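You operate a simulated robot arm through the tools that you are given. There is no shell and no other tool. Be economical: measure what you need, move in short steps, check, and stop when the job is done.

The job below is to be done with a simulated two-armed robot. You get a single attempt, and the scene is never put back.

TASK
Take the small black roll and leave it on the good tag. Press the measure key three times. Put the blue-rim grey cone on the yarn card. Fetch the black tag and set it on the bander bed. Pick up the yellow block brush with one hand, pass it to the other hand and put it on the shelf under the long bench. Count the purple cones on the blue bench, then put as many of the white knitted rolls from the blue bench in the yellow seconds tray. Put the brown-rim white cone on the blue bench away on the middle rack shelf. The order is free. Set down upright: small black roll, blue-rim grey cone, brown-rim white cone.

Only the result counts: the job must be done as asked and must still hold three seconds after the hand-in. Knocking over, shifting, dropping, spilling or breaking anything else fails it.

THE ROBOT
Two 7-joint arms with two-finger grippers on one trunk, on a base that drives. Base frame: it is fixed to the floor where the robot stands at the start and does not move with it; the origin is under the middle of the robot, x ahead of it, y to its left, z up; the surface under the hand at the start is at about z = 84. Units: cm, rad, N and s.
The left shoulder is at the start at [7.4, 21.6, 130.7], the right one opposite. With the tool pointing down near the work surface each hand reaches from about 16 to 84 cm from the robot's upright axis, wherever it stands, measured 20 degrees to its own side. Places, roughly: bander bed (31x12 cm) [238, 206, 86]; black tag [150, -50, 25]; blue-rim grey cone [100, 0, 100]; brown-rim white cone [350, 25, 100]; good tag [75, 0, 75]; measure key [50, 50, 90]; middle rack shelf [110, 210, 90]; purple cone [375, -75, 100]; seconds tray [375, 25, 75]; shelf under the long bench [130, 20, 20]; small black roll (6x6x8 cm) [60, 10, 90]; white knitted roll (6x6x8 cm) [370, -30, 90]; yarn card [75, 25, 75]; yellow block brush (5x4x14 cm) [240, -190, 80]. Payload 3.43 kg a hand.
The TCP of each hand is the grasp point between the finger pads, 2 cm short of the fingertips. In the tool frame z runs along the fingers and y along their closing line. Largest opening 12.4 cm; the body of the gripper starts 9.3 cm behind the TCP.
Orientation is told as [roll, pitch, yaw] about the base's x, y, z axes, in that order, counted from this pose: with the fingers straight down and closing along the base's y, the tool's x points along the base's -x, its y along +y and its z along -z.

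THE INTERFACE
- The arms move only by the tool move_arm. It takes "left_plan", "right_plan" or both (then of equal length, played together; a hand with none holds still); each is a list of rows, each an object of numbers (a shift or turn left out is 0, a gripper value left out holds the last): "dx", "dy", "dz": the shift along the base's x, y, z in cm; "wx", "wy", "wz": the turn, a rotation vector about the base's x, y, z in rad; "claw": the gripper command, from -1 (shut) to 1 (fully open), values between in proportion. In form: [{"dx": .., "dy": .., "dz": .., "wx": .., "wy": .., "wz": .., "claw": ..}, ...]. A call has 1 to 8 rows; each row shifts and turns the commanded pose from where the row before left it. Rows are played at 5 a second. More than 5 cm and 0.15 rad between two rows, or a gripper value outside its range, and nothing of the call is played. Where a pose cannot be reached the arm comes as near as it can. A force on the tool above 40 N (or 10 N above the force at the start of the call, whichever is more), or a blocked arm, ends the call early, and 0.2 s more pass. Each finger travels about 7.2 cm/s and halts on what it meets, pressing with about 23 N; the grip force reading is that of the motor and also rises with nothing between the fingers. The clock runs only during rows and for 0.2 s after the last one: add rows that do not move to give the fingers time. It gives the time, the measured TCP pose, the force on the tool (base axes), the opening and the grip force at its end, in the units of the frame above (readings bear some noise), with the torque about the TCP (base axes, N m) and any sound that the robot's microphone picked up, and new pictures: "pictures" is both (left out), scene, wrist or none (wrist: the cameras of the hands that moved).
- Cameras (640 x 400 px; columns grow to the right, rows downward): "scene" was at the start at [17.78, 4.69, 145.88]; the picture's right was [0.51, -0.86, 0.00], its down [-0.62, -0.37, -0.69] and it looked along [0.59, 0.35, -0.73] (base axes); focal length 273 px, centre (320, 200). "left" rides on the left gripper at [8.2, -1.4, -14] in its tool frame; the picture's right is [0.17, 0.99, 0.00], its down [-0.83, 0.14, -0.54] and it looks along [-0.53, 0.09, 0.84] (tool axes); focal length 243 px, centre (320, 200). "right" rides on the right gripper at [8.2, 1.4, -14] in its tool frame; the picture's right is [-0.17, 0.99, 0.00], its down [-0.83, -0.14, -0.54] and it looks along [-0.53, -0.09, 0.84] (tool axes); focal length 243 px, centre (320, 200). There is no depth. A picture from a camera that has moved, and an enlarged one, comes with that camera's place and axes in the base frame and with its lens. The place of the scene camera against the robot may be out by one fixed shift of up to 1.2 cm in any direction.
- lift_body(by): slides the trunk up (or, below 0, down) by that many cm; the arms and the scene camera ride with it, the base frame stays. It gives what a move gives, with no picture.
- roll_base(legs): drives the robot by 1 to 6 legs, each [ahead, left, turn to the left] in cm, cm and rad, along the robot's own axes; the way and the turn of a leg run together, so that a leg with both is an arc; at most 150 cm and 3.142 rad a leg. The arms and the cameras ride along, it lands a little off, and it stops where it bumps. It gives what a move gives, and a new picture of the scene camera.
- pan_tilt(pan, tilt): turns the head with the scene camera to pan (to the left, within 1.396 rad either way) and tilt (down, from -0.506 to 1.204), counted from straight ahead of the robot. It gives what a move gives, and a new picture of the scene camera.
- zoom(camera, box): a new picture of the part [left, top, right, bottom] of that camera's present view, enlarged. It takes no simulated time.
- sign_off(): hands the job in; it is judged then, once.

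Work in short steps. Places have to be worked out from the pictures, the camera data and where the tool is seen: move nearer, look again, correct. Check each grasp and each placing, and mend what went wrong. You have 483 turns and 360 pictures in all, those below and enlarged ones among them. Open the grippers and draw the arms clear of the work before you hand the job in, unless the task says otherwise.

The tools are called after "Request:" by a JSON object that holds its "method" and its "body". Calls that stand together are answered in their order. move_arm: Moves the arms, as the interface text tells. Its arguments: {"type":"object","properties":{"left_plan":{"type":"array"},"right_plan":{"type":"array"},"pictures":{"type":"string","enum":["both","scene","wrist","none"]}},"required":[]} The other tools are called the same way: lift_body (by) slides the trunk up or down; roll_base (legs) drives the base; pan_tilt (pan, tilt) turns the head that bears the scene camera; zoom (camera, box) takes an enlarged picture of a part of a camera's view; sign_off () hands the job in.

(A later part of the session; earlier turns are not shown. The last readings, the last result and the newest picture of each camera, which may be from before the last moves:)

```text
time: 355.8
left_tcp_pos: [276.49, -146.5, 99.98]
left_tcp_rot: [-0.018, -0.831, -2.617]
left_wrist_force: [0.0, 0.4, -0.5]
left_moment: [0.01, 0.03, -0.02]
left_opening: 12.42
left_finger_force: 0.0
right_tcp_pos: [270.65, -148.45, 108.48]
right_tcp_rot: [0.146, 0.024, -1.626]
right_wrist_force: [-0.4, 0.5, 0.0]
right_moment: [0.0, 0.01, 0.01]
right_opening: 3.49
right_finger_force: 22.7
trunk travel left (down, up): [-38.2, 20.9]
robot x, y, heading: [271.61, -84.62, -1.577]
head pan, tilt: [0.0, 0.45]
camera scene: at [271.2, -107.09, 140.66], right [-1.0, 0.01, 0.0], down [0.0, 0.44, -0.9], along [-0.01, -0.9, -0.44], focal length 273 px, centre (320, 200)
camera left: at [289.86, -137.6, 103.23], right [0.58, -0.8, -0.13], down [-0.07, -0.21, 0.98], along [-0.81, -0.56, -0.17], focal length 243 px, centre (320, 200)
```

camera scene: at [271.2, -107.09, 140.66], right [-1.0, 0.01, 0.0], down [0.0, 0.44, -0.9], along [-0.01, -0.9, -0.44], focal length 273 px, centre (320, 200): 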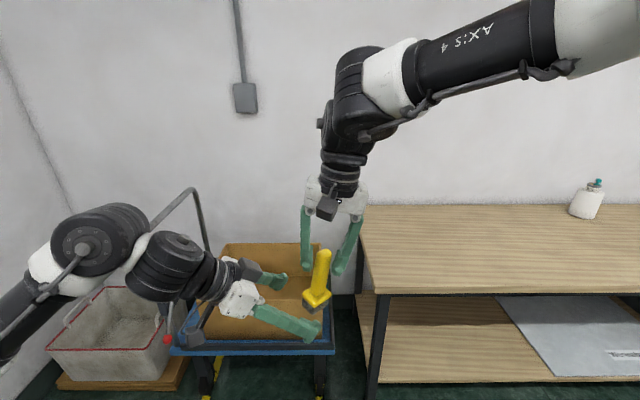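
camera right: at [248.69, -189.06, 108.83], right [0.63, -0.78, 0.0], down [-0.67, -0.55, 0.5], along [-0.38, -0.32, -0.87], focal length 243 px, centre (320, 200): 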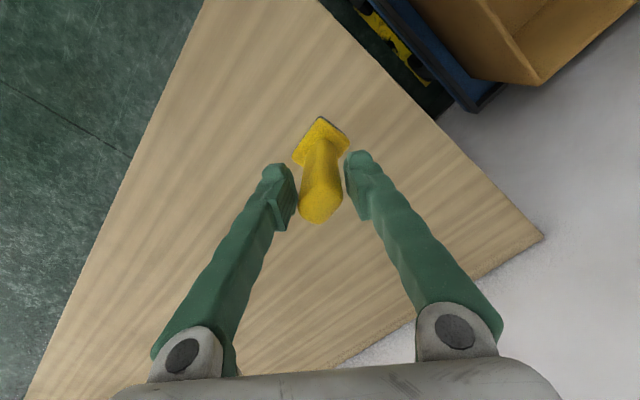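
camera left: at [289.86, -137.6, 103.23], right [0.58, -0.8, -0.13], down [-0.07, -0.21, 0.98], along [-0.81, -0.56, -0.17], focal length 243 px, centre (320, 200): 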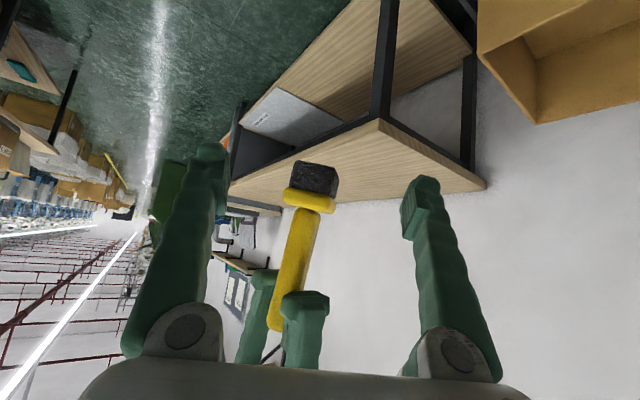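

Good alignment. I finish the approach and close the left hand.

Request:
{"method": "move_arm", "body": {"left_plan": [{"dx": -1.6, "dy": -0.7}, {"dx": -1.5, "dy": -0.7}, {"dx": -1.2, "dy": -0.5}, {}, {"claw": -1}, {}, {}, {}], "pictures": "both"}}

```text
time: 357.6
left_tcp_pos: [272.3, -148.3, 99.92]
left_tcp_rot: [-0.017, -0.833, -2.616]
left_wrist_force: [2.8, -1.6, 0.7]
left_moment: [-0.09, 0.08, 0.41]
left_opening: 4.07
left_finger_force: 23.0
right_tcp_pos: [270.62, -148.59, 108.65]
right_tcp_rot: [0.147, 0.023, -1.629]
right_wrist_force: [-2.8, 1.4, -0.5]
right_moment: [0.24, 0.19, -0.39]
right_opening: 3.58
right_finger_force: 22.8
trunk travel left (down, up): [-38.2, 20.9]
robot x, y, heading: [271.65, -84.99, -1.578]
head pan, tilt: [0.0, 0.45]
camera scene: at [271.14, -107.12, 140.66], right [-1.0, 0.01, 0.0], down [0.0, 0.44, -0.9], along [-0.01, -0.9, -0.44], focal length 273 px, centre (320, 200)
camera left: at [285.54, -139.46, 103.21], right [0.58, -0.8, -0.13], down [-0.07, -0.21, 0.98], along [-0.81, -0.56, -0.17], focal length 243 px, centre (320, 200)
```

scene: 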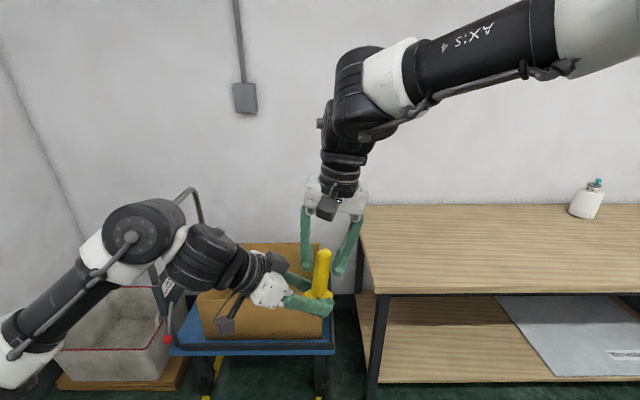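
left: 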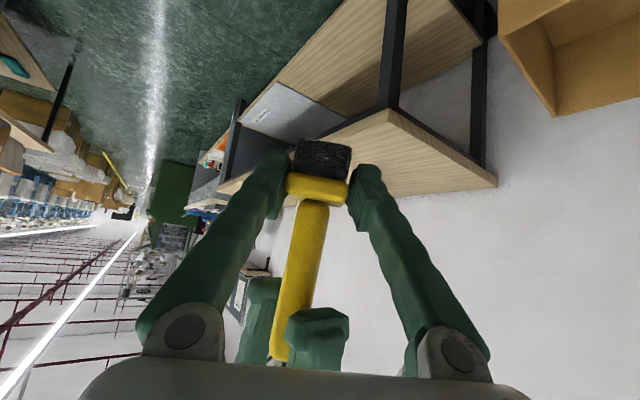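

Left hand holds the block (4.07). I open the right hand only slightly and raise it off the handle.

Request:
{"method": "move_arm", "body": {"right_plan": [{"claw": -0.14}, {"claw": -0.14}, {}, {"dx": -0.3, "dz": 2}, {"dx": -0.3, "dz": 2}, {"dx": -0.4, "dz": 2.5}, {}], "pictures": "both"}}

```text
time: 359.2
left_tcp_pos: [272.37, -148.3, 99.78]
left_tcp_rot: [-0.019, -0.833, -2.617]
left_wrist_force: [0.4, 0.2, 0.0]
left_moment: [-0.01, -0.01, 0.03]
left_opening: 3.95
left_finger_force: 23.0
right_tcp_pos: [269.79, -148.3, 115.07]
right_tcp_rot: [0.147, 0.024, -1.622]
right_wrist_force: [0.5, 0.1, 1.0]
right_moment: [-0.01, 0.02, -0.01]
right_opening: 5.34
right_finger_force: 0.1
trunk travel left (down, up): [-38.2, 20.9]
robot x, y, heading: [271.72, -84.97, -1.579]
head pan, tilt: [0.0, 0.45]
camera scene: at [271.16, -107.14, 140.65], right [-1.0, 0.01, 0.0], down [0.0, 0.44, -0.9], along [-0.01, -0.9, -0.44], focal length 273 px, centre (320, 200)
camera right: at [269.46, -140.64, 129.38], right [0.97, -0.22, 0.14], down [-0.26, -0.83, 0.49], along [0.01, -0.51, -0.86], focal length 243 px, centre (320, 200)
```

scene: 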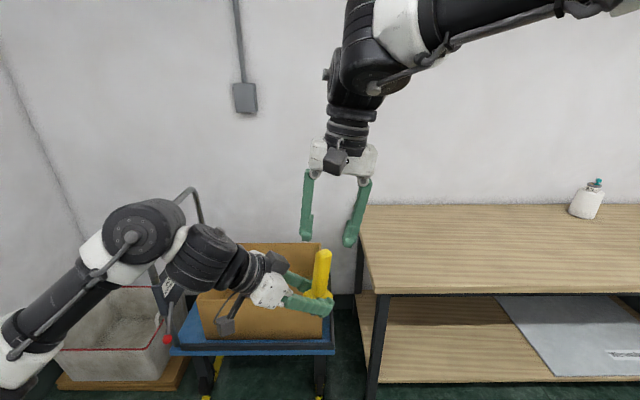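
right: 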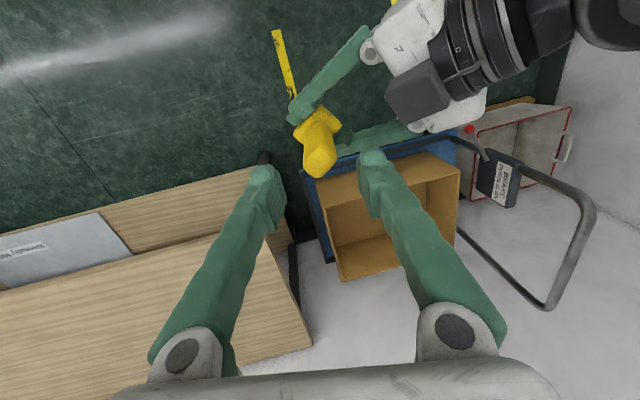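

Handover done: the left hand alone holds the brush. I move the right hand away to the right and the left hand back outward.

Request:
{"method": "move_arm", "body": {"left_plan": [{}, {}, {"dx": 3, "dy": 1}, {"dx": 4, "dy": 1.5}, {"dx": 4, "dy": 1.5}, {"dx": 4, "dy": 1.5}, {"dx": 4, "dy": 1.5}, {}], "right_plan": [{"dx": -2, "dz": 3}, {"dx": -4, "wz": -0.1}, {"dx": -4, "wz": -0.1}, {"dx": -4, "wz": -0.1}, {"dx": -4, "wz": -0.1}, {"dx": -3, "wz": -0.1}, {}, {}], "pictures": "scene"}}

```text
time: 361.0
left_tcp_pos: [291.2, -141.35, 99.85]
left_tcp_rot: [-0.016, -0.831, -2.617]
left_wrist_force: [-0.5, -0.8, 0.4]
left_moment: [0.0, -0.03, 0.01]
left_opening: 3.91
left_finger_force: 23.2
right_tcp_pos: [251.17, -150.9, 114.74]
right_tcp_rot: [0.144, 0.025, -2.125]
right_wrist_force: [-0.5, -0.4, 0.2]
right_moment: [-0.01, -0.04, -0.02]
right_opening: 5.35
right_finger_force: 0.2
right hand out of reach, approached as far as the arm can: row 1, 2, 3, 5
trunk travel left (down, up): [-38.2, 20.9]
robot x, y, heading: [271.8, -84.79, -1.583]
head pan, tilt: [0.0, 0.45]
camera scene: at [271.02, -107.19, 140.65], right [-1.0, 0.01, 0.0], down [0.0, 0.44, -0.9], along [-0.01, -0.9, -0.44], focal length 273 px, centre (320, 200)
```

scene: 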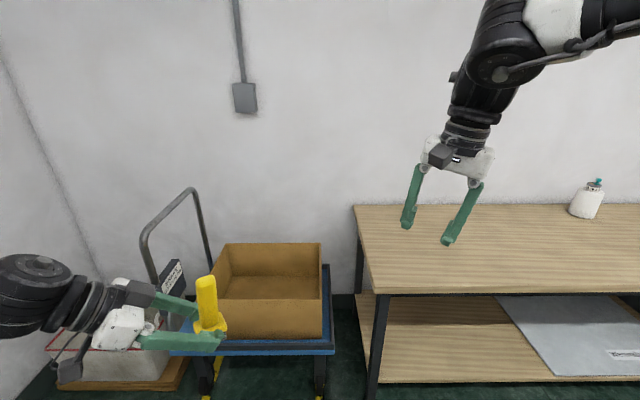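

Now I turn right to face −x and look along the wood bench for the black tag.

Request:
{"method": "roll_base", "body": {"legs": [[0, 0, -1.57]]}}

Request:
{"method": "pan_tilt", "body": {"pan": -0.45, "tilt": 0.55}}

```text
time: 366.7
left_tcp_pos: [214.89, -102.63, 99.83]
left_tcp_rot: [-0.018, -0.833, 2.066]
left_wrist_force: [0.4, 0.2, -0.6]
left_moment: [-0.03, 0.01, 0.03]
left_opening: 3.9
left_finger_force: 23.1
right_tcp_pos: [206.38, -62.24, 114.66]
right_tcp_rot: [0.142, 0.023, 2.558]
right_wrist_force: [-0.3, -0.1, -0.4]
right_moment: [-0.04, -0.02, 0.0]
right_opening: 5.34
right_finger_force: 0.1
trunk travel left (down, up): [-38.2, 20.9]
robot x, y, heading: [271.58, -84.86, 3.107]
head pan, tilt: [0.0, 0.45]
camera scene: at [248.41, -83.33, 140.66], right [0.04, 1.0, 0.0], down [0.43, -0.02, -0.9], along [-0.9, 0.03, -0.44], focal length 273 px, centre (320, 200)
```

scene: 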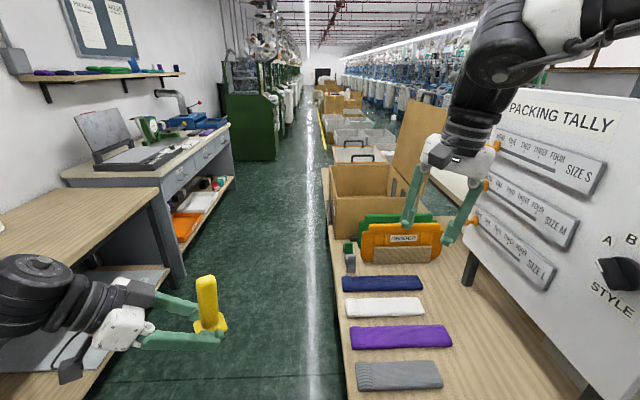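

```text
time: 367.6
left_tcp_pos: [214.76, -102.75, 99.98]
left_tcp_rot: [-0.018, -0.832, 2.065]
left_wrist_force: [-0.7, 0.6, 0.1]
left_moment: [0.01, -0.03, -0.02]
left_opening: 3.94
left_finger_force: 22.8
right_tcp_pos: [206.31, -62.42, 114.57]
right_tcp_rot: [0.144, 0.023, 2.56]
right_wrist_force: [-0.1, -0.3, -0.2]
right_moment: [0.01, 0.03, 0.0]
right_opening: 5.32
right_finger_force: 0.0
trunk travel left (down, up): [-38.2, 20.9]
robot x, y, heading: [271.71, -84.9, 3.106]
head pan, tilt: [-0.45, 0.55]
camera scene: at [249.66, -79.48, 139.76], right [0.47, 0.88, 0.0], down [0.46, -0.24, -0.85], along [-0.75, 0.4, -0.52], focal length 273 px, centre (320, 200)
```

scene: 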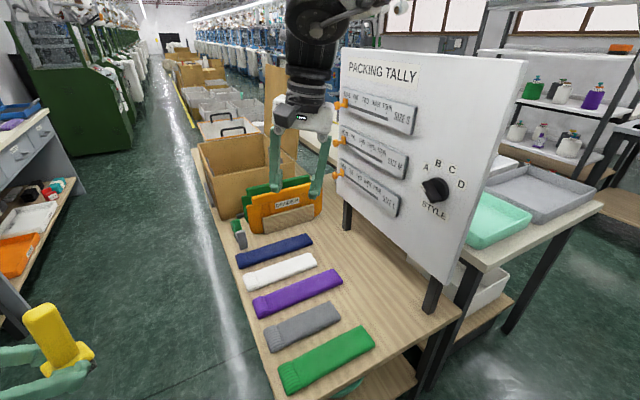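

The bench here has the tally panel on it; the black tag should be on its lower shelf. I pull the right hand in, drive along the aisle, and turn to face the bench from its −y side.

Request:
{"method": "move_arm", "body": {"right_plan": [{"dx": 3, "dz": -2}, {"dx": 3, "dz": -2}, {"dx": 3, "dz": -2}, {"dx": 3, "dz": -2}, {}], "pictures": "none"}}

Request:
{"method": "roll_base", "body": {"legs": [[0, 40, 0.035], [115, 0, 0]]}}

```text
time: 368.8
left_tcp_pos: [214.7, -102.73, 99.89]
left_tcp_rot: [-0.018, -0.832, 2.067]
left_wrist_force: [0.1, -0.3, 0.1]
left_moment: [0.01, 0.0, -0.02]
left_opening: 3.89
left_finger_force: 22.5
right_tcp_pos: [218.46, -62.3, 106.59]
right_tcp_rot: [0.144, 0.024, 2.561]
right_wrist_force: [0.4, -0.3, 0.1]
right_moment: [0.02, 0.0, -0.01]
right_opening: 5.34
right_finger_force: 0.1
trunk travel left (down, up): [-38.2, 20.9]
robot x, y, heading: [271.74, -84.54, 3.101]
head pan, tilt: [-0.45, 0.55]
```

```text
time: 381.6
left_tcp_pos: [96.9, -141.22, 99.87]
left_tcp_rot: [-0.017, -0.834, 2.076]
left_wrist_force: [0.5, 0.1, -0.9]
left_moment: [-0.01, 0.01, -0.01]
left_opening: 3.91
left_finger_force: 23.1
right_tcp_pos: [100.17, -100.85, 106.56]
right_tcp_rot: [0.141, 0.023, 2.571]
right_wrist_force: [0.6, 0.3, 1.0]
right_moment: [0.01, 0.02, 0.02]
right_opening: 5.32
right_finger_force: 0.1
trunk travel left (down, up): [-38.2, 20.9]
robot x, y, heading: [153.84, -122.69, 3.11]
head pan, tilt: [-0.45, 0.55]
camera scene: at [131.61, -117.73, 139.76], right [0.46, 0.89, 0.0], down [0.46, -0.24, -0.85], along [-0.76, 0.39, -0.52], focal length 273 px, centre (320, 200)
```

scene: 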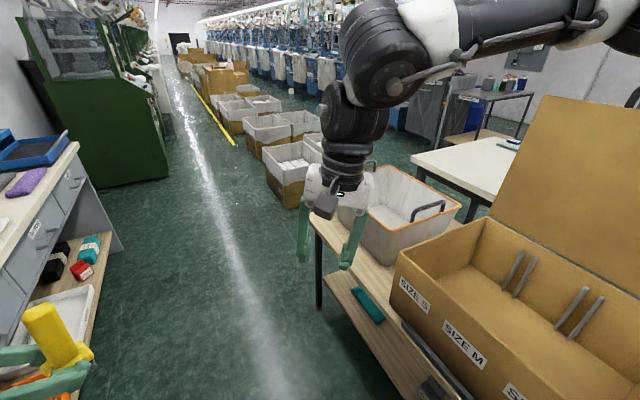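

Turning right to face the bench from this side.

Request:
{"method": "roll_base", "body": {"legs": [[0, 0, -1.54]]}}

Request:
{"method": "pan_tilt", "body": {"pan": 0, "tilt": 0.9}}

```text
time: 387.3
left_tcp_pos: [135.23, -66.01, 99.87]
left_tcp_rot: [-0.018, -0.833, 0.503]
left_wrist_force: [-0.2, 0.4, -0.5]
left_moment: [-0.02, -0.01, 0.02]
left_opening: 3.86
left_finger_force: 22.9
right_tcp_pos: [175.83, -69.22, 106.53]
right_tcp_rot: [0.144, 0.021, 0.999]
right_wrist_force: [-0.2, -0.3, 0.0]
right_moment: [-0.01, 0.01, 0.0]
right_opening: 5.31
right_finger_force: 0.1
trunk travel left (down, up): [-38.2, 20.9]
robot x, y, heading: [153.58, -123.44, 1.54]
head pan, tilt: [-0.45, 0.55]
camera scene: at [157.82, -100.53, 139.75], right [0.89, -0.46, 0.0], down [-0.24, -0.46, -0.85], along [0.39, 0.76, -0.52], focal length 273 px, centre (320, 200)
```

scene: 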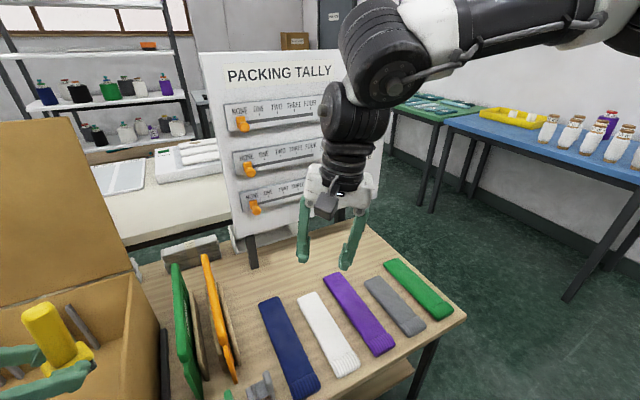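

```text
time: 388.2
left_tcp_pos: [135.33, -66.03, 99.85]
left_tcp_rot: [-0.018, -0.832, 0.506]
left_wrist_force: [-0.6, 0.1, 0.8]
left_moment: [0.06, -0.01, 0.05]
left_opening: 3.91
left_finger_force: 23.5
right_tcp_pos: [175.78, -69.28, 106.57]
right_tcp_rot: [0.143, 0.022, 0.998]
right_wrist_force: [0.1, 1.2, -0.9]
right_moment: [0.0, 0.02, 0.0]
right_opening: 5.32
right_finger_force: 0.1
trunk travel left (down, up): [-38.2, 20.9]
robot x, y, heading: [153.59, -122.84, 1.545]
head pan, tilt: [0.0, 0.901]
camera scene: at [153.91, -100.95, 136.83], right [1.0, -0.03, 0.0], down [-0.02, -0.78, -0.62], along [0.02, 0.62, -0.78], focal length 273 px, centre (320, 200)
```

scene: 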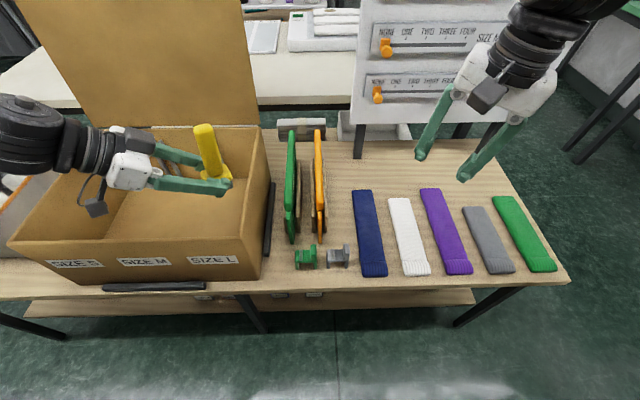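

I zoom at the lower shelf's front edge, where some labels show.

Request:
{"method": "zoom", "body": {"camera": "scene", "box": [20, 270, 500, 350]}}

```text
1.33 times, centred on (260, 310) of scene
camera zoom: at [153.91, -100.95, 136.83], right [1.0, -0.03, 0.0], down [-0.02, -0.78, -0.62], along [0.02, 0.62, -0.78], focal length 364 px, centre (400, 53)
```

zoom: 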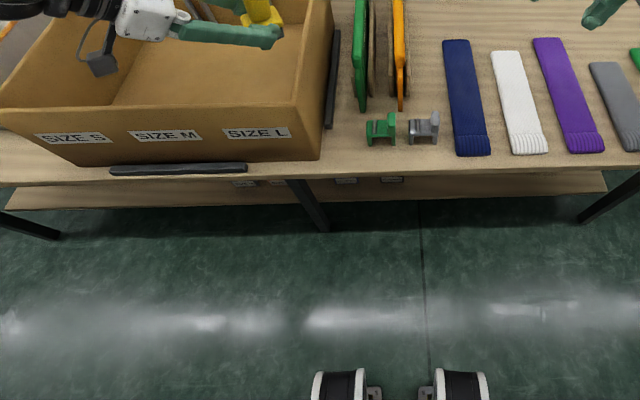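

Tags with white labels lie on the lower shelf. I back up, pull the left hand in, and lower the trunk for a view underneath.

Request:
{"method": "roll_base", "body": {"legs": [[-12, 0, 0.03]]}}

Request:
{"method": "move_arm", "body": {"left_plan": [{"dy": -3, "dx": -2}, {"dy": -3, "dx": -2}, {"dy": -3, "dx": -2}, {}], "pictures": "none"}}

Request:
{"method": "lift_body", "body": {"by": -20}}

```text
time: 389.6
left_tcp_pos: [133.57, -78.21, 99.69]
left_tcp_rot: [-0.02, -0.831, 0.534]
left_wrist_force: [0.0, 0.1, -0.5]
left_moment: [-0.01, 0.02, -0.03]
left_opening: 3.91
left_finger_force: 23.4
right_tcp_pos: [174.07, -80.36, 106.57]
right_tcp_rot: [0.143, 0.023, 1.027]
right_wrist_force: [-0.4, 1.0, -0.6]
right_moment: [0.0, 0.02, 0.03]
right_opening: 5.35
right_finger_force: 0.0
trunk travel left (down, up): [-38.2, 20.9]
robot x, y, heading: [153.29, -134.8, 1.573]
head pan, tilt: [0.0, 0.901]
camera scene: at [153.13, -112.67, 136.81], right [1.0, 0.0, 0.0], down [0.0, -0.78, -0.62], along [0.0, 0.62, -0.78], focal length 273 px, centre (320, 200)
```

scene: 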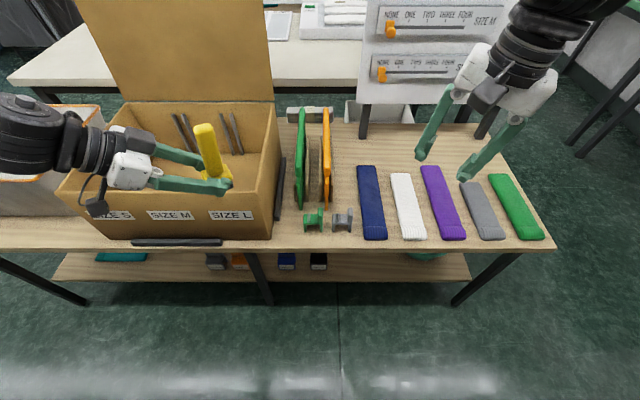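

```text
time: 390.6
left_tcp_pos: [127.66, -87.27, 100.1]
left_tcp_rot: [-0.019, -0.833, 0.534]
left_wrist_force: [0.5, 0.6, 0.0]
left_moment: [-0.02, 0.05, 0.0]
left_opening: 3.89
left_finger_force: 23.4
right_tcp_pos: [174.11, -80.32, 106.52]
right_tcp_rot: [0.143, 0.025, 1.028]
right_wrist_force: [0.2, 0.9, -0.3]
right_moment: [-0.01, 0.01, -0.01]
right_opening: 5.32
right_finger_force: 0.1
trunk travel left (down, up): [-38.2, 20.9]
robot x, y, heading: [154.09, -134.56, 1.572]
head pan, tilt: [0.0, 0.901]
```

```text
time: 392.7
left_tcp_pos: [127.56, -87.3, 79.44]
left_tcp_rot: [-0.031, -0.828, 0.544]
left_wrist_force: [-0.4, 0.1, -0.5]
left_moment: [0.0, 0.04, -0.01]
left_opening: 3.89
left_finger_force: 22.7
right_tcp_pos: [174.02, -80.45, 86.64]
right_tcp_rot: [0.143, 0.023, 1.027]
right_wrist_force: [-0.1, -0.1, 0.8]
right_moment: [0.01, 0.01, 0.0]
right_opening: 5.35
right_finger_force: 0.0
trunk travel left (down, up): [-18.2, 40.9]
robot x, y, heading: [153.57, -134.77, 1.574]
head pan, tilt: [0.0, 0.901]
```

Row of tags: grey, orange, blue, black. I look at them from this lower view.

Request:
{"method": "pan_tilt", "body": {"pan": 0, "tilt": 0.8}}

Request:
{"method": "zoom", "body": {"camera": "scene", "box": [240, 200, 400, 300]}}

```text
time: 393.4
left_tcp_pos: [127.43, -87.19, 79.32]
left_tcp_rot: [-0.032, -0.828, 0.545]
left_wrist_force: [-0.1, 0.7, -0.8]
left_moment: [0.02, -0.02, 0.0]
left_opening: 3.87
left_finger_force: 22.8
right_tcp_pos: [174.02, -80.37, 86.54]
right_tcp_rot: [0.143, 0.021, 1.027]
right_wrist_force: [-0.3, 0.7, -0.2]
right_moment: [0.0, 0.02, 0.02]
right_opening: 5.32
right_finger_force: 0.0
trunk travel left (down, up): [-18.2, 40.9]
robot x, y, heading: [153.86, -134.23, 1.575]
head pan, tilt: [0.0, 0.799]
camera scene: at [153.12, -106.35, 116.72], right [1.0, 0.0, 0.0], down [0.0, -0.72, -0.7], along [0.0, 0.7, -0.72], focal length 273 px, centre (320, 200)
```

scene: 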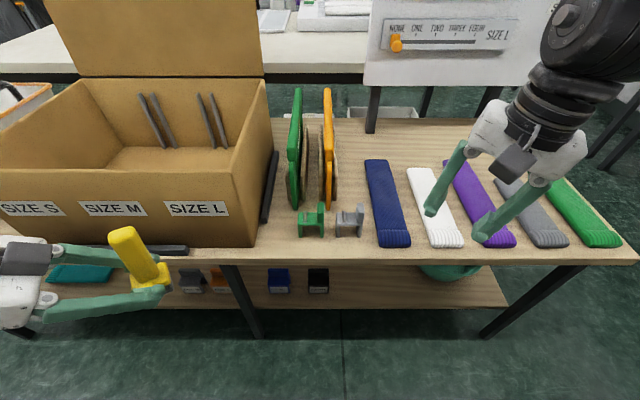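

```text
4.00 times, centred on (320, 250) of scene
camera zoom: at [153.12, -106.35, 116.72], right [1.0, 0.0, 0.0], down [0.0, -0.72, -0.7], along [0.0, 0.7, -0.72], focal length 1092 px, centre (320, 0)
```

zoom: 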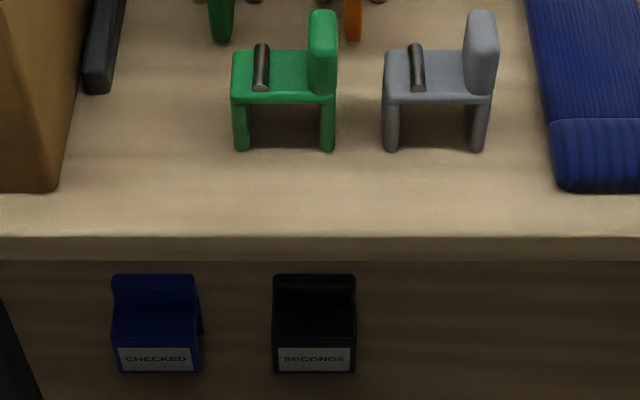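

The black tag ("SECONDS") sits at about [152.7, −57.5] on the lower shelf. I strafe left 30 cm so it lies to my right, and prepare the right hand: open, straighten roll, retract.

Request:
{"method": "roll_base", "body": {"legs": [[0, 30, 0]]}}

Request:
{"method": "move_arm", "body": {"right_plan": [{"dx": 2, "dy": -1.5, "wx": -0.074, "wy": -0.122, "claw": 1}, {"dx": 2, "dy": -1.5}, {"dx": 2, "dy": -1.5}, {"dx": 2, "dy": -1.5}, {"dx": 2, "dy": -1.5}, {"dx": 2}, {}], "pictures": "none"}}

```text
time: 398.0
left_tcp_pos: [97.74, -87.26, 79.44]
left_tcp_rot: [-0.031, -0.827, 0.544]
left_wrist_force: [0.3, 0.3, 0.0]
left_moment: [0.0, 0.05, 0.04]
left_opening: 3.89
left_finger_force: 23.1
right_tcp_pos: [144.35, -80.5, 86.62]
right_tcp_rot: [0.145, 0.024, 1.027]
right_wrist_force: [0.0, -0.4, 0.2]
right_moment: [-0.02, -0.01, -0.04]
right_opening: 5.33
right_finger_force: 0.1
trunk travel left (down, up): [-18.2, 40.9]
robot x, y, heading: [123.62, -134.52, 1.57]
head pan, tilt: [0.0, 0.799]
camera scene: at [123.35, -106.35, 116.72], right [1.0, 0.0, 0.0], down [0.0, -0.72, -0.7], along [0.0, 0.7, -0.72], focal length 273 px, centre (320, 200)
```

scene: 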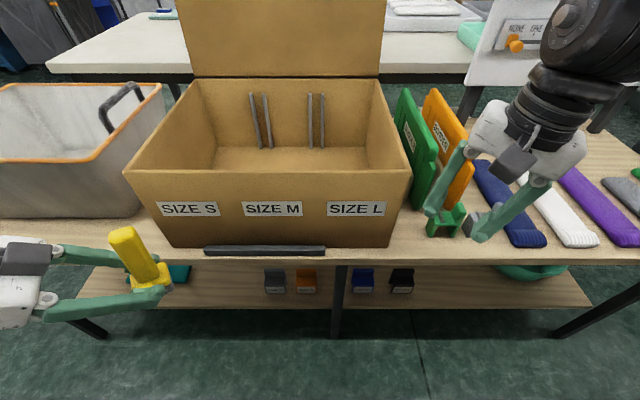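

```text
time: 399.6
left_tcp_pos: [97.81, -87.23, 79.41]
left_tcp_rot: [-0.031, -0.827, 0.543]
left_wrist_force: [-0.2, -0.5, -0.6]
left_moment: [-0.03, 0.01, 0.0]
left_opening: 3.85
left_finger_force: 23.1
right_tcp_pos: [155.58, -87.83, 85.47]
right_tcp_rot: [0.001, 0.022, 1.021]
right_wrist_force: [0.1, -0.2, -0.8]
right_moment: [0.02, 0.01, 0.01]
right_opening: 12.42
right_finger_force: 0.0
right hand out of reach, approached as far as the arm can: row 5, 6
trunk travel left (down, up): [-18.2, 40.9]
robot x, y, heading: [123.86, -134.51, 1.575]
head pan, tilt: [0.0, 0.799]
```

I pitch the right hand up toward the shelf.

Request:
{"method": "move_arm", "body": {"right_plan": [{"wx": 0.119, "wy": -0.073}, {"wx": 0.119, "wy": -0.073}, {"wx": 0.119, "wy": -0.073}, {"wx": 0.119, "wy": -0.073}, {"wx": 0.119, "wy": -0.073}, {"wx": 0.119, "wy": -0.073}, {}], "pictures": "none"}}

```text
time: 401.2
left_tcp_pos: [97.93, -87.27, 79.37]
left_tcp_rot: [-0.032, -0.826, 0.541]
left_wrist_force: [-0.3, -0.4, -0.2]
left_moment: [-0.03, 0.06, 0.0]
left_opening: 3.87
left_finger_force: 23.2
right_tcp_pos: [152.31, -78.78, 81.0]
right_tcp_rot: [-0.002, -0.816, 1.022]
right_wrist_force: [-1.8, -0.5, 0.7]
right_moment: [0.02, 0.02, 0.02]
right_opening: 12.4
right_finger_force: 0.1
right hand out of reach, approached as far as the arm can: row 1, 2, 3, 4, 5, 6
trunk travel left (down, up): [-18.2, 40.9]
robot x, y, heading: [123.69, -134.64, 1.574]
head pan, tilt: [0.0, 0.799]
```

Pitched −0.82. I pull back a bit from the bench edge and lower the trunk fully.

Request:
{"method": "move_arm", "body": {"right_plan": [{"dy": -3}, {"dy": -3}, {"dy": -2}, {}], "pictures": "none"}}

Request:
{"method": "lift_body", "body": {"by": -17}}

Request:
{"method": "pan_tilt", "body": {"pan": -0.2, "tilt": 0.7}}

```text
time: 402.2
left_tcp_pos: [97.79, -87.13, 79.44]
left_tcp_rot: [-0.031, -0.827, 0.542]
left_wrist_force: [0.6, -0.3, -1.0]
left_moment: [0.01, 0.04, -0.01]
left_opening: 3.88
left_finger_force: 22.9
right_tcp_pos: [149.57, -80.36, 79.66]
right_tcp_rot: [-0.004, -0.815, 1.024]
right_wrist_force: [-0.2, -0.7, -0.1]
right_moment: [0.05, 0.02, -0.02]
right_opening: 12.41
right_finger_force: 0.1
right hand out of reach, approached as far as the arm can: row 1, 2, 3
trunk travel left (down, up): [-18.2, 40.9]
robot x, y, heading: [123.73, -135.01, 1.568]
head pan, tilt: [0.0, 0.799]
```

```text
time: 403.2
left_tcp_pos: [97.84, -86.17, 67.22]
left_tcp_rot: [-0.122, -0.789, 0.607]
left_wrist_force: [1.0, 0.0, -0.8]
left_moment: [-0.01, 0.02, -0.02]
left_opening: 3.89
left_finger_force: 23.2
right_tcp_pos: [149.54, -79.14, 67.88]
right_tcp_rot: [-0.047, -0.763, 1.06]
right_wrist_force: [-0.6, -13.9, 18.4]
right_moment: [0.46, 0.89, 1.03]
right_opening: 12.31
right_finger_force: 0.1
trunk travel left (down, up): [-9.5, 49.6]
robot x, y, heading: [123.69, -134.63, 1.565]
head pan, tilt: [0.0, 0.799]
stopped: the force on the tool passed its limit at 311 N (the readings are from after the stop); the commanded pose is now the measured one
```

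```text
time: 404.0
left_tcp_pos: [97.9, -86.3, 67.24]
left_tcp_rot: [-0.123, -0.787, 0.608]
left_wrist_force: [-0.2, -0.5, 0.2]
left_moment: [0.02, -0.01, 0.0]
left_opening: 3.88
left_finger_force: 23.0
right_tcp_pos: [149.51, -79.2, 67.86]
right_tcp_rot: [-0.047, -0.763, 1.057]
right_wrist_force: [-1.3, -14.8, 15.8]
right_moment: [0.36, 0.9, 0.9]
right_opening: 12.29
right_finger_force: 0.0
trunk travel left (down, up): [-9.5, 49.6]
robot x, y, heading: [124.21, -134.74, 1.566]
head pan, tilt: [-0.201, 0.7]
camera scene: at [125.04, -102.81, 107.38], right [0.98, -0.2, 0.0], down [-0.13, -0.63, -0.77], along [0.15, 0.75, -0.64], focal length 273 px, centre (320, 200)
```

scene: 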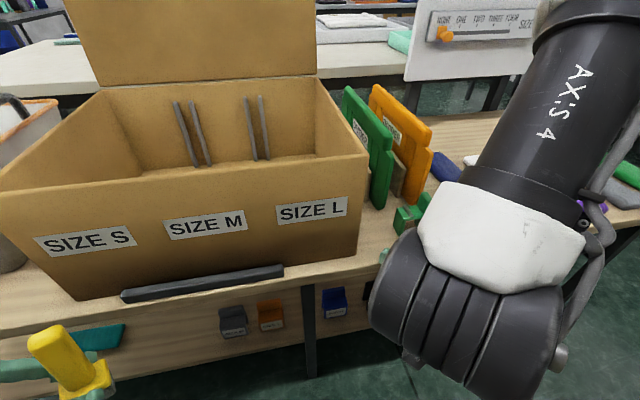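

The right fingertips touched the bench edge. I relieve upward immediately and then pull the hand back.

Request:
{"method": "lift_body", "body": {"by": 4}}

Request:
{"method": "move_arm", "body": {"right_plan": [{"dz": 1}, {"dx": 3, "dy": -2}, {"dx": 3, "dy": -2}, {"dx": 3, "dy": -2}, {}], "pictures": "both"}}

```text
time: 404.8
left_tcp_pos: [97.82, -86.2, 71.2]
left_tcp_rot: [-0.125, -0.785, 0.608]
left_wrist_force: [-0.9, 0.4, -0.3]
left_moment: [-0.04, 0.0, 0.02]
left_opening: 3.86
left_finger_force: 22.8
right_tcp_pos: [149.49, -79.03, 71.7]
right_tcp_rot: [-0.05, -0.76, 1.058]
right_wrist_force: [-0.6, 0.4, -0.4]
right_moment: [0.01, -0.04, 0.02]
right_opening: 12.43
right_finger_force: 0.1
trunk travel left (down, up): [-13.5, 45.6]
robot x, y, heading: [123.85, -134.51, 1.57]
head pan, tilt: [-0.201, 0.7]
```

```text
time: 406.0
left_tcp_pos: [97.67, -86.24, 71.26]
left_tcp_rot: [-0.123, -0.786, 0.609]
left_wrist_force: [-0.9, -0.4, -0.1]
left_moment: [-0.03, 0.0, 0.04]
left_opening: 3.87
left_finger_force: 23.0
right_tcp_pos: [156.61, -78.19, 70.85]
right_tcp_rot: [-0.049, -0.762, 1.059]
right_wrist_force: [-0.1, 0.0, 0.3]
right_moment: [-0.02, 0.0, 0.02]
right_opening: 12.42
right_finger_force: 0.0
right hand out of reach, approached as far as the arm can: row 2, 3, 4
trunk travel left (down, up): [-13.5, 45.6]
robot x, y, heading: [123.75, -134.64, 1.574]
head pan, tilt: [-0.201, 0.7]
camera scene: at [125.04, -104.18, 111.93], right [0.98, -0.2, 0.0], down [-0.13, -0.63, -0.77], along [0.15, 0.75, -0.64], focal length 273 px, centre (320, 200)
camera right: at [147.09, -90.76, 75.41], right [-0.78, 0.62, 0.08], down [0.21, 0.14, 0.97], along [0.59, 0.77, -0.24], focal length 243 px, centre (320, 200)
```

scene: 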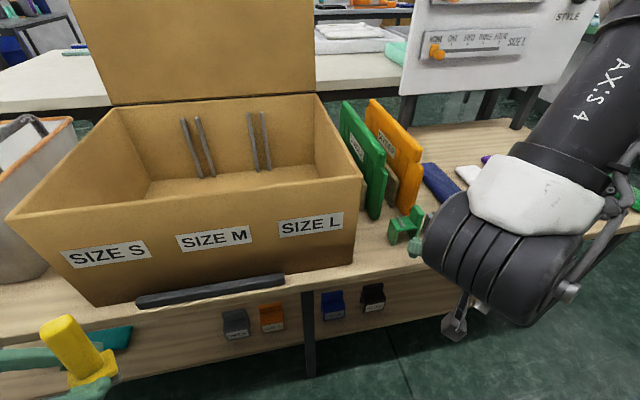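
right: 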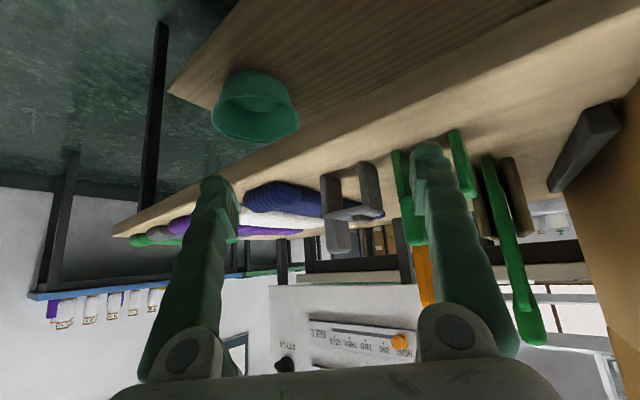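

Both small stands on the bench remain upright. This stance is too cramped for the low reach; I'll deliver the brush first from the roomy aisle side. I raise the trunk straight up to free the right hand.

Request:
{"method": "lift_body", "body": {"by": 20}}

Request:
{"method": "move_arm", "body": {"right_plan": [{"dz": 1, "wx": -0.12, "wy": 0.07}, {"dy": -2, "wx": -0.12, "wy": 0.07}, {"dy": -2, "wx": -0.12, "wy": 0.07}, {"dy": -2, "wx": -0.12, "wy": 0.07}, {"dy": -2, "wx": -0.12, "wy": 0.07}, {}], "pictures": "scene"}}

```text
time: 408.2
left_tcp_pos: [97.82, -86.17, 91.14]
left_tcp_rot: [-0.126, -0.787, 0.608]
left_wrist_force: [0.1, -0.3, -0.9]
left_moment: [0.0, -0.01, -0.03]
left_opening: 3.86
left_finger_force: 23.0
right_tcp_pos: [156.57, -78.0, 90.8]
right_tcp_rot: [-0.048, -0.76, 1.057]
right_wrist_force: [0.1, 0.3, 0.4]
right_moment: [-0.02, -0.01, 0.02]
right_opening: 12.42
right_finger_force: 0.0
trunk travel left (down, up): [-33.5, 25.6]
robot x, y, heading: [123.66, -134.5, 1.573]
head pan, tilt: [-0.201, 0.7]
```

```text
time: 409.6
left_tcp_pos: [97.77, -86.19, 91.19]
left_tcp_rot: [-0.123, -0.786, 0.609]
left_wrist_force: [0.4, 0.9, 0.1]
left_moment: [0.03, 0.01, 0.0]
left_opening: 3.88
left_finger_force: 23.4
right_tcp_pos: [156.54, -86.15, 91.76]
right_tcp_rot: [-0.037, -0.065, 1.054]
right_wrist_force: [-0.6, 1.0, 0.3]
right_moment: [0.01, 0.02, -0.04]
right_opening: 12.4
right_finger_force: 0.1
trunk travel left (down, up): [-33.5, 25.6]
robot x, y, heading: [123.55, -134.77, 1.566]
head pan, tilt: [-0.201, 0.7]
camera scene: at [125.05, -110.88, 133.79], right [0.98, -0.2, 0.0], down [-0.13, -0.63, -0.76], along [0.15, 0.75, -0.64], focal length 273 px, centre (320, 200)
```

scene: 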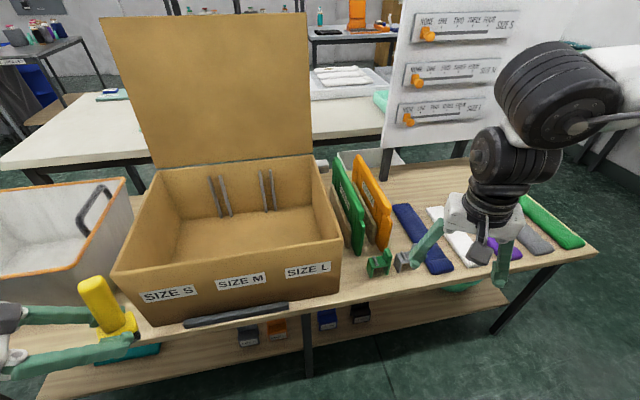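

Everything on the bench is intact. I go round by the open left end of the benches to the aisle: strafe left, drive +y, turn, and strafe along the aisle.

Request:
{"method": "roll_base", "body": {"legs": [[0, 150, 0], [130, 0, 0], [100, 0, 0]]}}

```text
time: 443.2
left_tcp_pos: [-55.51, 143.61, 91.21]
left_tcp_rot: [-0.123, -0.788, 0.618]
left_wrist_force: [-0.7, -0.3, -0.6]
left_moment: [-0.03, 0.0, 0.02]
left_opening: 3.85
left_finger_force: 22.7
right_tcp_pos: [3.35, 144.25, 91.57]
right_tcp_rot: [-0.038, -0.066, 1.063]
right_wrist_force: [-0.9, -0.7, -0.3]
right_moment: [0.01, -0.01, 0.0]
right_opening: 12.4
right_finger_force: 0.0
trunk travel left (down, up): [-33.5, 25.6]
robot x, y, heading: [-28.99, 95.6, 1.585]
head pan, tilt: [-0.201, 0.7]
camera scene: at [-28.0, 119.21, 133.79], right [0.98, -0.19, 0.0], down [-0.12, -0.63, -0.76], along [0.15, 0.75, -0.64], focal length 273 px, centre (320, 200)
```

scene: 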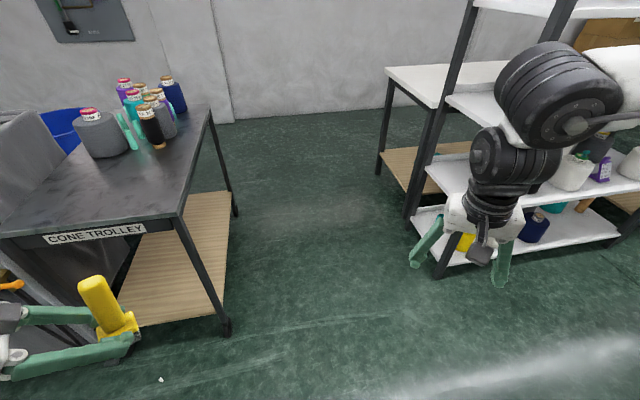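

I turn to face −y and strafe along the aisle to x ≈ 95, then look under the long bench.

Request:
{"method": "roll_base", "body": {"legs": [[0, 0, -3.14], [-10, 120, 0]]}}

Request:
{"method": "pan_tilt", "body": {"pan": 0.3, "tilt": 0.7}}

```text
time: 469.1
left_tcp_pos: [116.5, 67.71, 91.22]
left_tcp_rot: [-0.124, -0.788, -2.466]
left_wrist_force: [0.1, 0.5, 0.1]
left_moment: [0.0, 0.02, 0.02]
left_opening: 3.86
left_finger_force: 23.5
right_tcp_pos: [57.81, 63.85, 91.69]
right_tcp_rot: [-0.039, -0.066, -2.023]
right_wrist_force: [-0.1, -0.1, -0.1]
right_moment: [-0.01, 0.0, -0.02]
right_opening: 12.39
right_finger_force: 0.0
trunk travel left (down, up): [-33.5, 25.6]
robot x, y, heading: [87.0, 114.49, -1.502]
head pan, tilt: [-0.201, 0.7]
camera scene: at [86.79, 91.78, 133.79], right [-0.99, 0.14, 0.0], down [0.09, 0.64, -0.76], along [-0.1, -0.76, -0.64], focal length 273 px, centre (320, 200)
```

scene: 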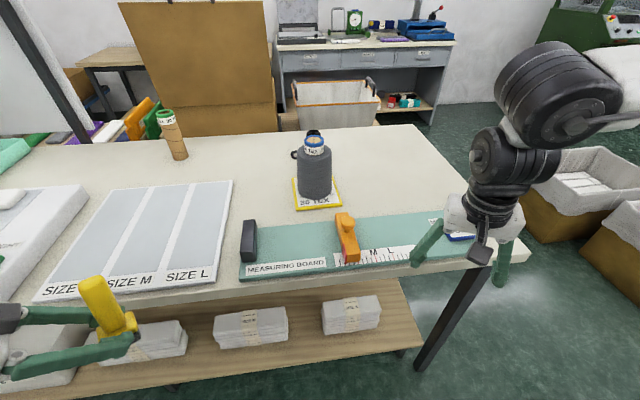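

```text
time: 470.0
left_tcp_pos: [116.52, 67.72, 91.1]
left_tcp_rot: [-0.124, -0.788, -2.466]
left_wrist_force: [0.5, 0.2, -0.9]
left_moment: [0.04, -0.01, 0.0]
left_opening: 3.86
left_finger_force: 23.3
right_tcp_pos: [57.84, 63.88, 91.66]
right_tcp_rot: [-0.037, -0.066, -2.024]
right_wrist_force: [-0.8, 0.6, -0.8]
right_moment: [0.0, -0.02, -0.02]
right_opening: 12.38
right_finger_force: 0.0
trunk travel left (down, up): [-33.5, 25.6]
robot x, y, heading: [87.5, 114.35, -1.504]
head pan, tilt: [0.3, 0.7]
camera scene: at [90.96, 92.26, 133.79], right [-0.93, -0.36, 0.0], down [-0.23, 0.6, -0.76], along [0.27, -0.71, -0.64], focal length 273 px, centre (320, 200)
```

scene: 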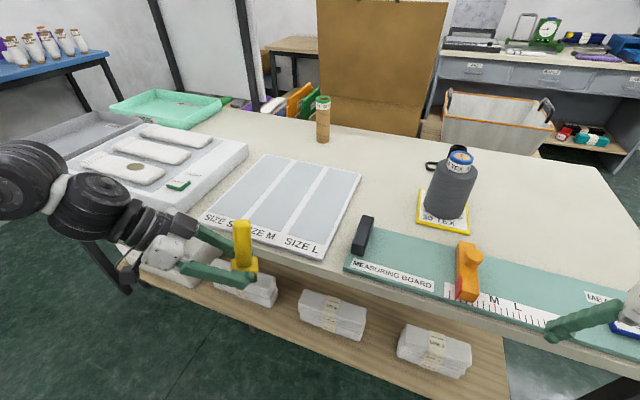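

Packages stand on the shelf with a free strip in front (y 43–52) and gaps between them. I back off 12 cm, correct heading, then lower the trunk with hands clear of the bench edge.

Request:
{"method": "roll_base", "body": {"legs": [[-14, 0, -0.067]]}}

Request:
{"method": "lift_body", "body": {"by": -20}}

Request:
{"method": "pan_tilt", "body": {"pan": 0.3, "tilt": 0.6}}

```text
time: 471.6
left_tcp_pos: [113.04, 80.19, 91.25]
left_tcp_rot: [-0.125, -0.785, -2.528]
left_wrist_force: [-0.1, 0.1, -0.8]
left_moment: [0.0, -0.02, -0.03]
left_opening: 3.87
left_finger_force: 23.3
right_tcp_pos: [54.25, 79.85, 91.66]
right_tcp_rot: [-0.038, -0.067, -2.086]
right_wrist_force: [0.2, 0.8, -0.2]
right_moment: [0.0, 0.01, 0.0]
right_opening: 12.43
right_finger_force: 0.1
trunk travel left (down, up): [-33.5, 25.6]
robot x, y, heading: [87.35, 129.02, -1.57]
head pan, tilt: [0.3, 0.7]
camera scene: at [89.06, 106.21, 133.79], right [-0.95, -0.3, 0.0], down [-0.19, 0.62, -0.76], along [0.23, -0.73, -0.64], focal length 273 px, centre (320, 200)
```

scene: 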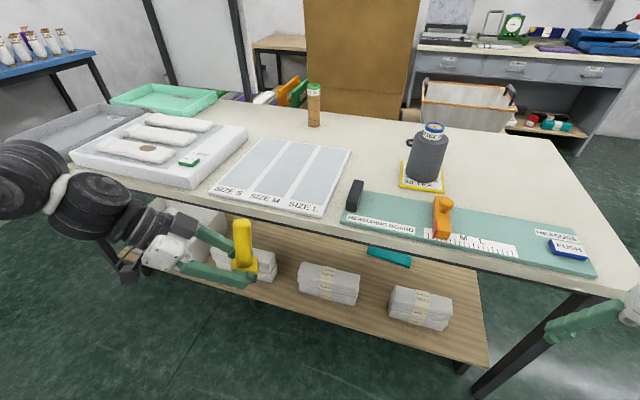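

```text
time: 473.7
left_tcp_pos: [113.13, 80.15, 71.19]
left_tcp_rot: [-0.123, -0.788, -2.529]
left_wrist_force: [-0.1, -0.1, -0.1]
left_moment: [0.0, -0.01, -0.01]
left_opening: 3.9
left_finger_force: 22.8
right_tcp_pos: [54.25, 79.98, 71.69]
right_tcp_rot: [-0.036, -0.065, -2.086]
right_wrist_force: [0.4, 0.3, 0.3]
right_moment: [-0.02, 0.04, -0.04]
right_opening: 12.41
right_finger_force: 0.1
trunk travel left (down, up): [-13.5, 45.6]
robot x, y, heading: [86.91, 128.74, -1.566]
head pan, tilt: [0.3, 0.7]
```

```text
time: 474.4
left_tcp_pos: [113.05, 80.17, 71.16]
left_tcp_rot: [-0.124, -0.787, -2.528]
left_wrist_force: [0.3, -0.5, -0.1]
left_moment: [0.01, -0.04, 0.0]
left_opening: 3.89
left_finger_force: 22.8
right_tcp_pos: [54.19, 79.92, 71.65]
right_tcp_rot: [-0.039, -0.066, -2.086]
right_wrist_force: [-0.3, 0.7, -0.7]
right_moment: [0.01, 0.03, 0.0]
right_opening: 12.42
right_finger_force: 0.0
trunk travel left (down, up): [-13.5, 45.6]
robot x, y, heading: [86.96, 128.57, -1.569]
head pan, tilt: [0.3, 0.6]
camera scene: at [89.18, 99.15, 112.78], right [-0.95, -0.3, 0.0], down [-0.17, 0.54, -0.82], along [0.24, -0.79, -0.57], focal length 273 px, centre (320, 200)
```

scene: 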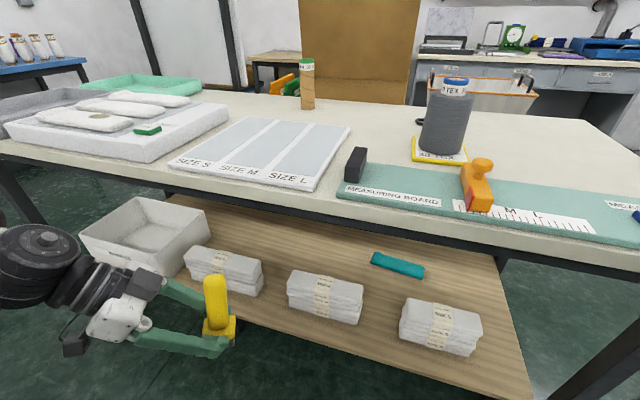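

Good view: a gap between packages at x ≈ 119–130 and the front strip y 43–52. I target [124.7, 47.5]. Lower the trunk fully and the left arm down in front of the bench.

Request:
{"method": "lift_body", "body": {"by": -13}}

Request:
{"method": "move_arm", "body": {"left_plan": [{"dz": -4, "wz": 0.12}, {"dz": -4, "wz": 0.12}, {"dz": -4, "wz": 0.12}, {"dz": -4, "wz": 0.12}, {"dz": -4, "wz": 0.12}, {"dz": -3, "wz": 0.12}, {}], "pictures": "both"}}

```text
time: 476.0
left_tcp_pos: [113.0, 79.1, 58.42]
left_tcp_rot: [-0.163, -0.768, -2.502]
left_wrist_force: [-0.4, -0.5, -0.8]
left_moment: [0.01, -0.01, 0.02]
left_opening: 3.87
left_finger_force: 23.7
right_tcp_pos: [54.26, 80.12, 58.63]
right_tcp_rot: [-0.035, -0.068, -2.085]
right_wrist_force: [0.2, 0.6, -0.5]
right_moment: [0.02, 0.02, 0.03]
right_opening: 12.42
right_finger_force: 0.0
trunk travel left (down, up): [-0.5, 58.6]
robot x, y, heading: [87.25, 128.58, -1.573]
head pan, tilt: [0.3, 0.6]
```

```text
time: 477.6
left_tcp_pos: [112.97, 79.27, 35.39]
left_tcp_rot: [-0.163, -0.766, -1.782]
left_wrist_force: [0.8, -0.2, -1.1]
left_moment: [0.01, -0.01, -0.02]
left_opening: 3.89
left_finger_force: 23.2
right_tcp_pos: [54.38, 80.0, 58.5]
right_tcp_rot: [-0.038, -0.068, -2.086]
right_wrist_force: [0.4, 0.4, -0.6]
right_moment: [0.02, -0.03, -0.01]
right_opening: 12.38
right_finger_force: 0.1
trunk travel left (down, up): [-0.5, 58.6]
robot x, y, heading: [86.88, 128.44, -1.57]
head pan, tilt: [0.3, 0.6]
camera scene: at [89.19, 95.4, 100.38], right [-0.95, -0.3, 0.0], down [-0.17, 0.54, -0.83], along [0.25, -0.79, -0.56], focal length 273 px, centre (320, 200)
camera left: at [117.24, 94.16, 39.71], right [0.95, -0.19, -0.23], down [0.17, -0.29, 0.94], along [-0.25, -0.94, -0.24], focal length 243 px, centre (320, 200)
```

scene: 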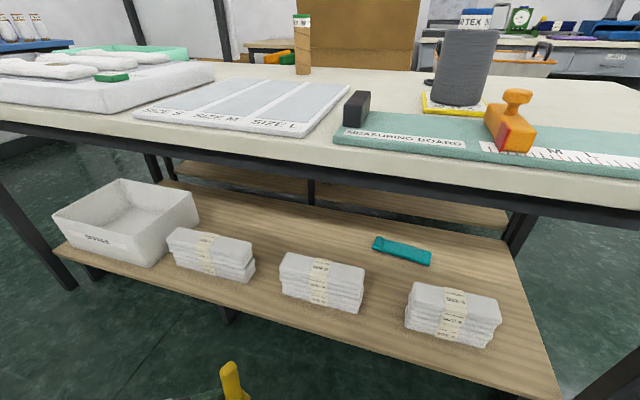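
left: 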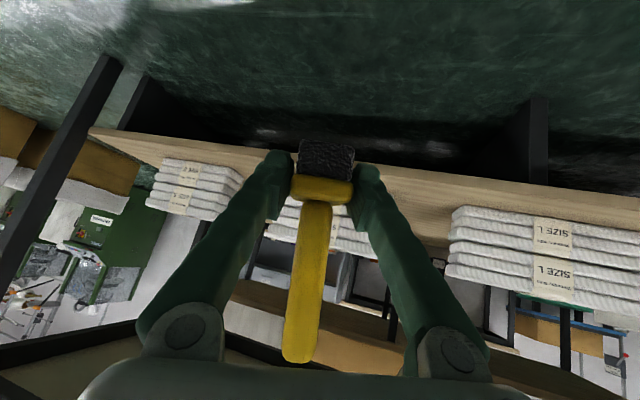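

The left hand is well placed. I drive 10 cm ahead and extend the left arm under the bench edge toward [126, 47.5].

Request:
{"method": "roll_base", "body": {"legs": [[10, 0, 0]]}}

Request:
{"method": "move_arm", "body": {"left_plan": [{"dx": 2.5, "dy": -4}, {"dx": 2.5, "dy": -4}, {"dx": 2.5, "dy": -4}, {"dx": 2.5, "dy": -3}, {"dx": 2, "dy": -2}, {}], "pictures": "both"}}

```text
time: 478.8
left_tcp_pos: [113.04, 69.33, 35.37]
left_tcp_rot: [-0.165, -0.765, -1.78]
left_wrist_force: [0.3, 0.3, -1.0]
left_moment: [0.0, 0.01, 0.01]
left_opening: 3.91
left_finger_force: 23.1
right_tcp_pos: [54.33, 69.95, 58.66]
right_tcp_rot: [-0.04, -0.064, -2.085]
right_wrist_force: [0.4, 0.1, -0.5]
right_moment: [-0.03, -0.01, 0.0]
right_opening: 12.41
right_finger_force: 0.1
trunk travel left (down, up): [-0.5, 58.6]
robot x, y, heading: [86.68, 118.63, -1.571]
head pan, tilt: [0.3, 0.6]
camera scene: at [89.23, 85.48, 100.36], right [-0.95, -0.3, 0.0], down [-0.17, 0.54, -0.82], along [0.25, -0.79, -0.57], focal length 273 px, centre (320, 200)
```

scene: 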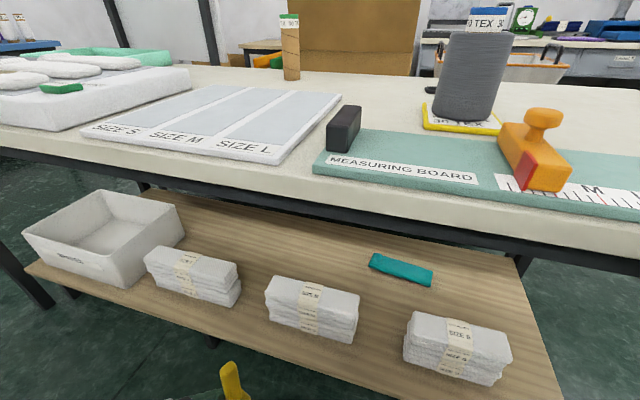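

```text
time: 480.2
left_tcp_pos: [125.17, 52.28, 35.17]
left_tcp_rot: [-0.165, -0.766, -1.78]
left_wrist_force: [0.0, 0.3, -0.9]
left_moment: [0.01, 0.02, -0.03]
left_opening: 3.85
left_finger_force: 22.9
right_tcp_pos: [54.4, 70.1, 58.6]
right_tcp_rot: [-0.039, -0.066, -2.084]
right_wrist_force: [-0.5, 0.9, 1.2]
right_moment: [-0.03, -0.01, 0.0]
right_opening: 12.41
right_finger_force: 0.0
trunk travel left (down, up): [-0.5, 58.6]
robot x, y, heading: [87.37, 119.04, -1.57]
head pan, tilt: [0.3, 0.6]
camera scene: at [89.23, 85.53, 100.38], right [-0.95, -0.3, 0.0], down [-0.17, 0.54, -0.83], along [0.25, -0.79, -0.56], focal length 273 px, centre (320, 200)
camera left: at [129.36, 67.34, 39.49], right [0.95, -0.2, -0.23], down [0.17, -0.29, 0.94], along [-0.25, -0.94, -0.24], focal length 243 px, centre (320, 200)
```

scene: 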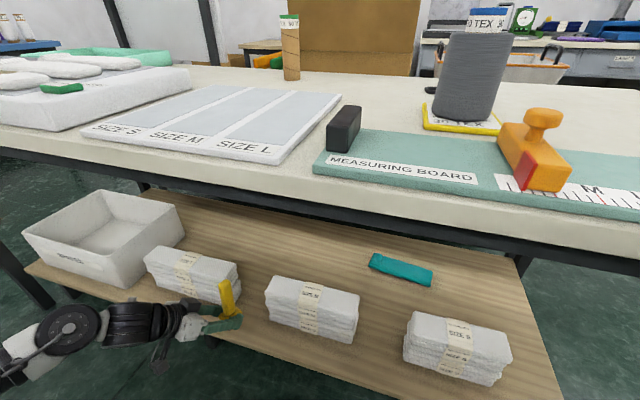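
left: 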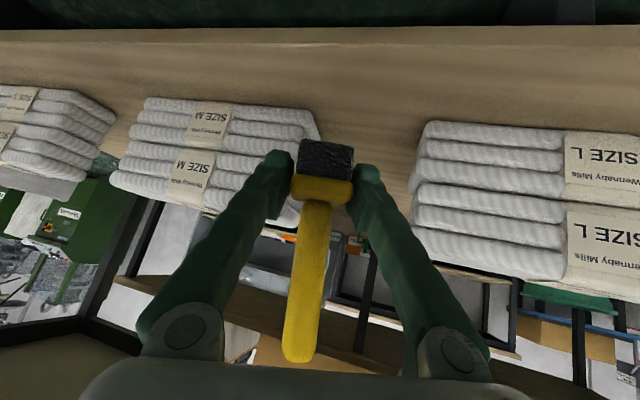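

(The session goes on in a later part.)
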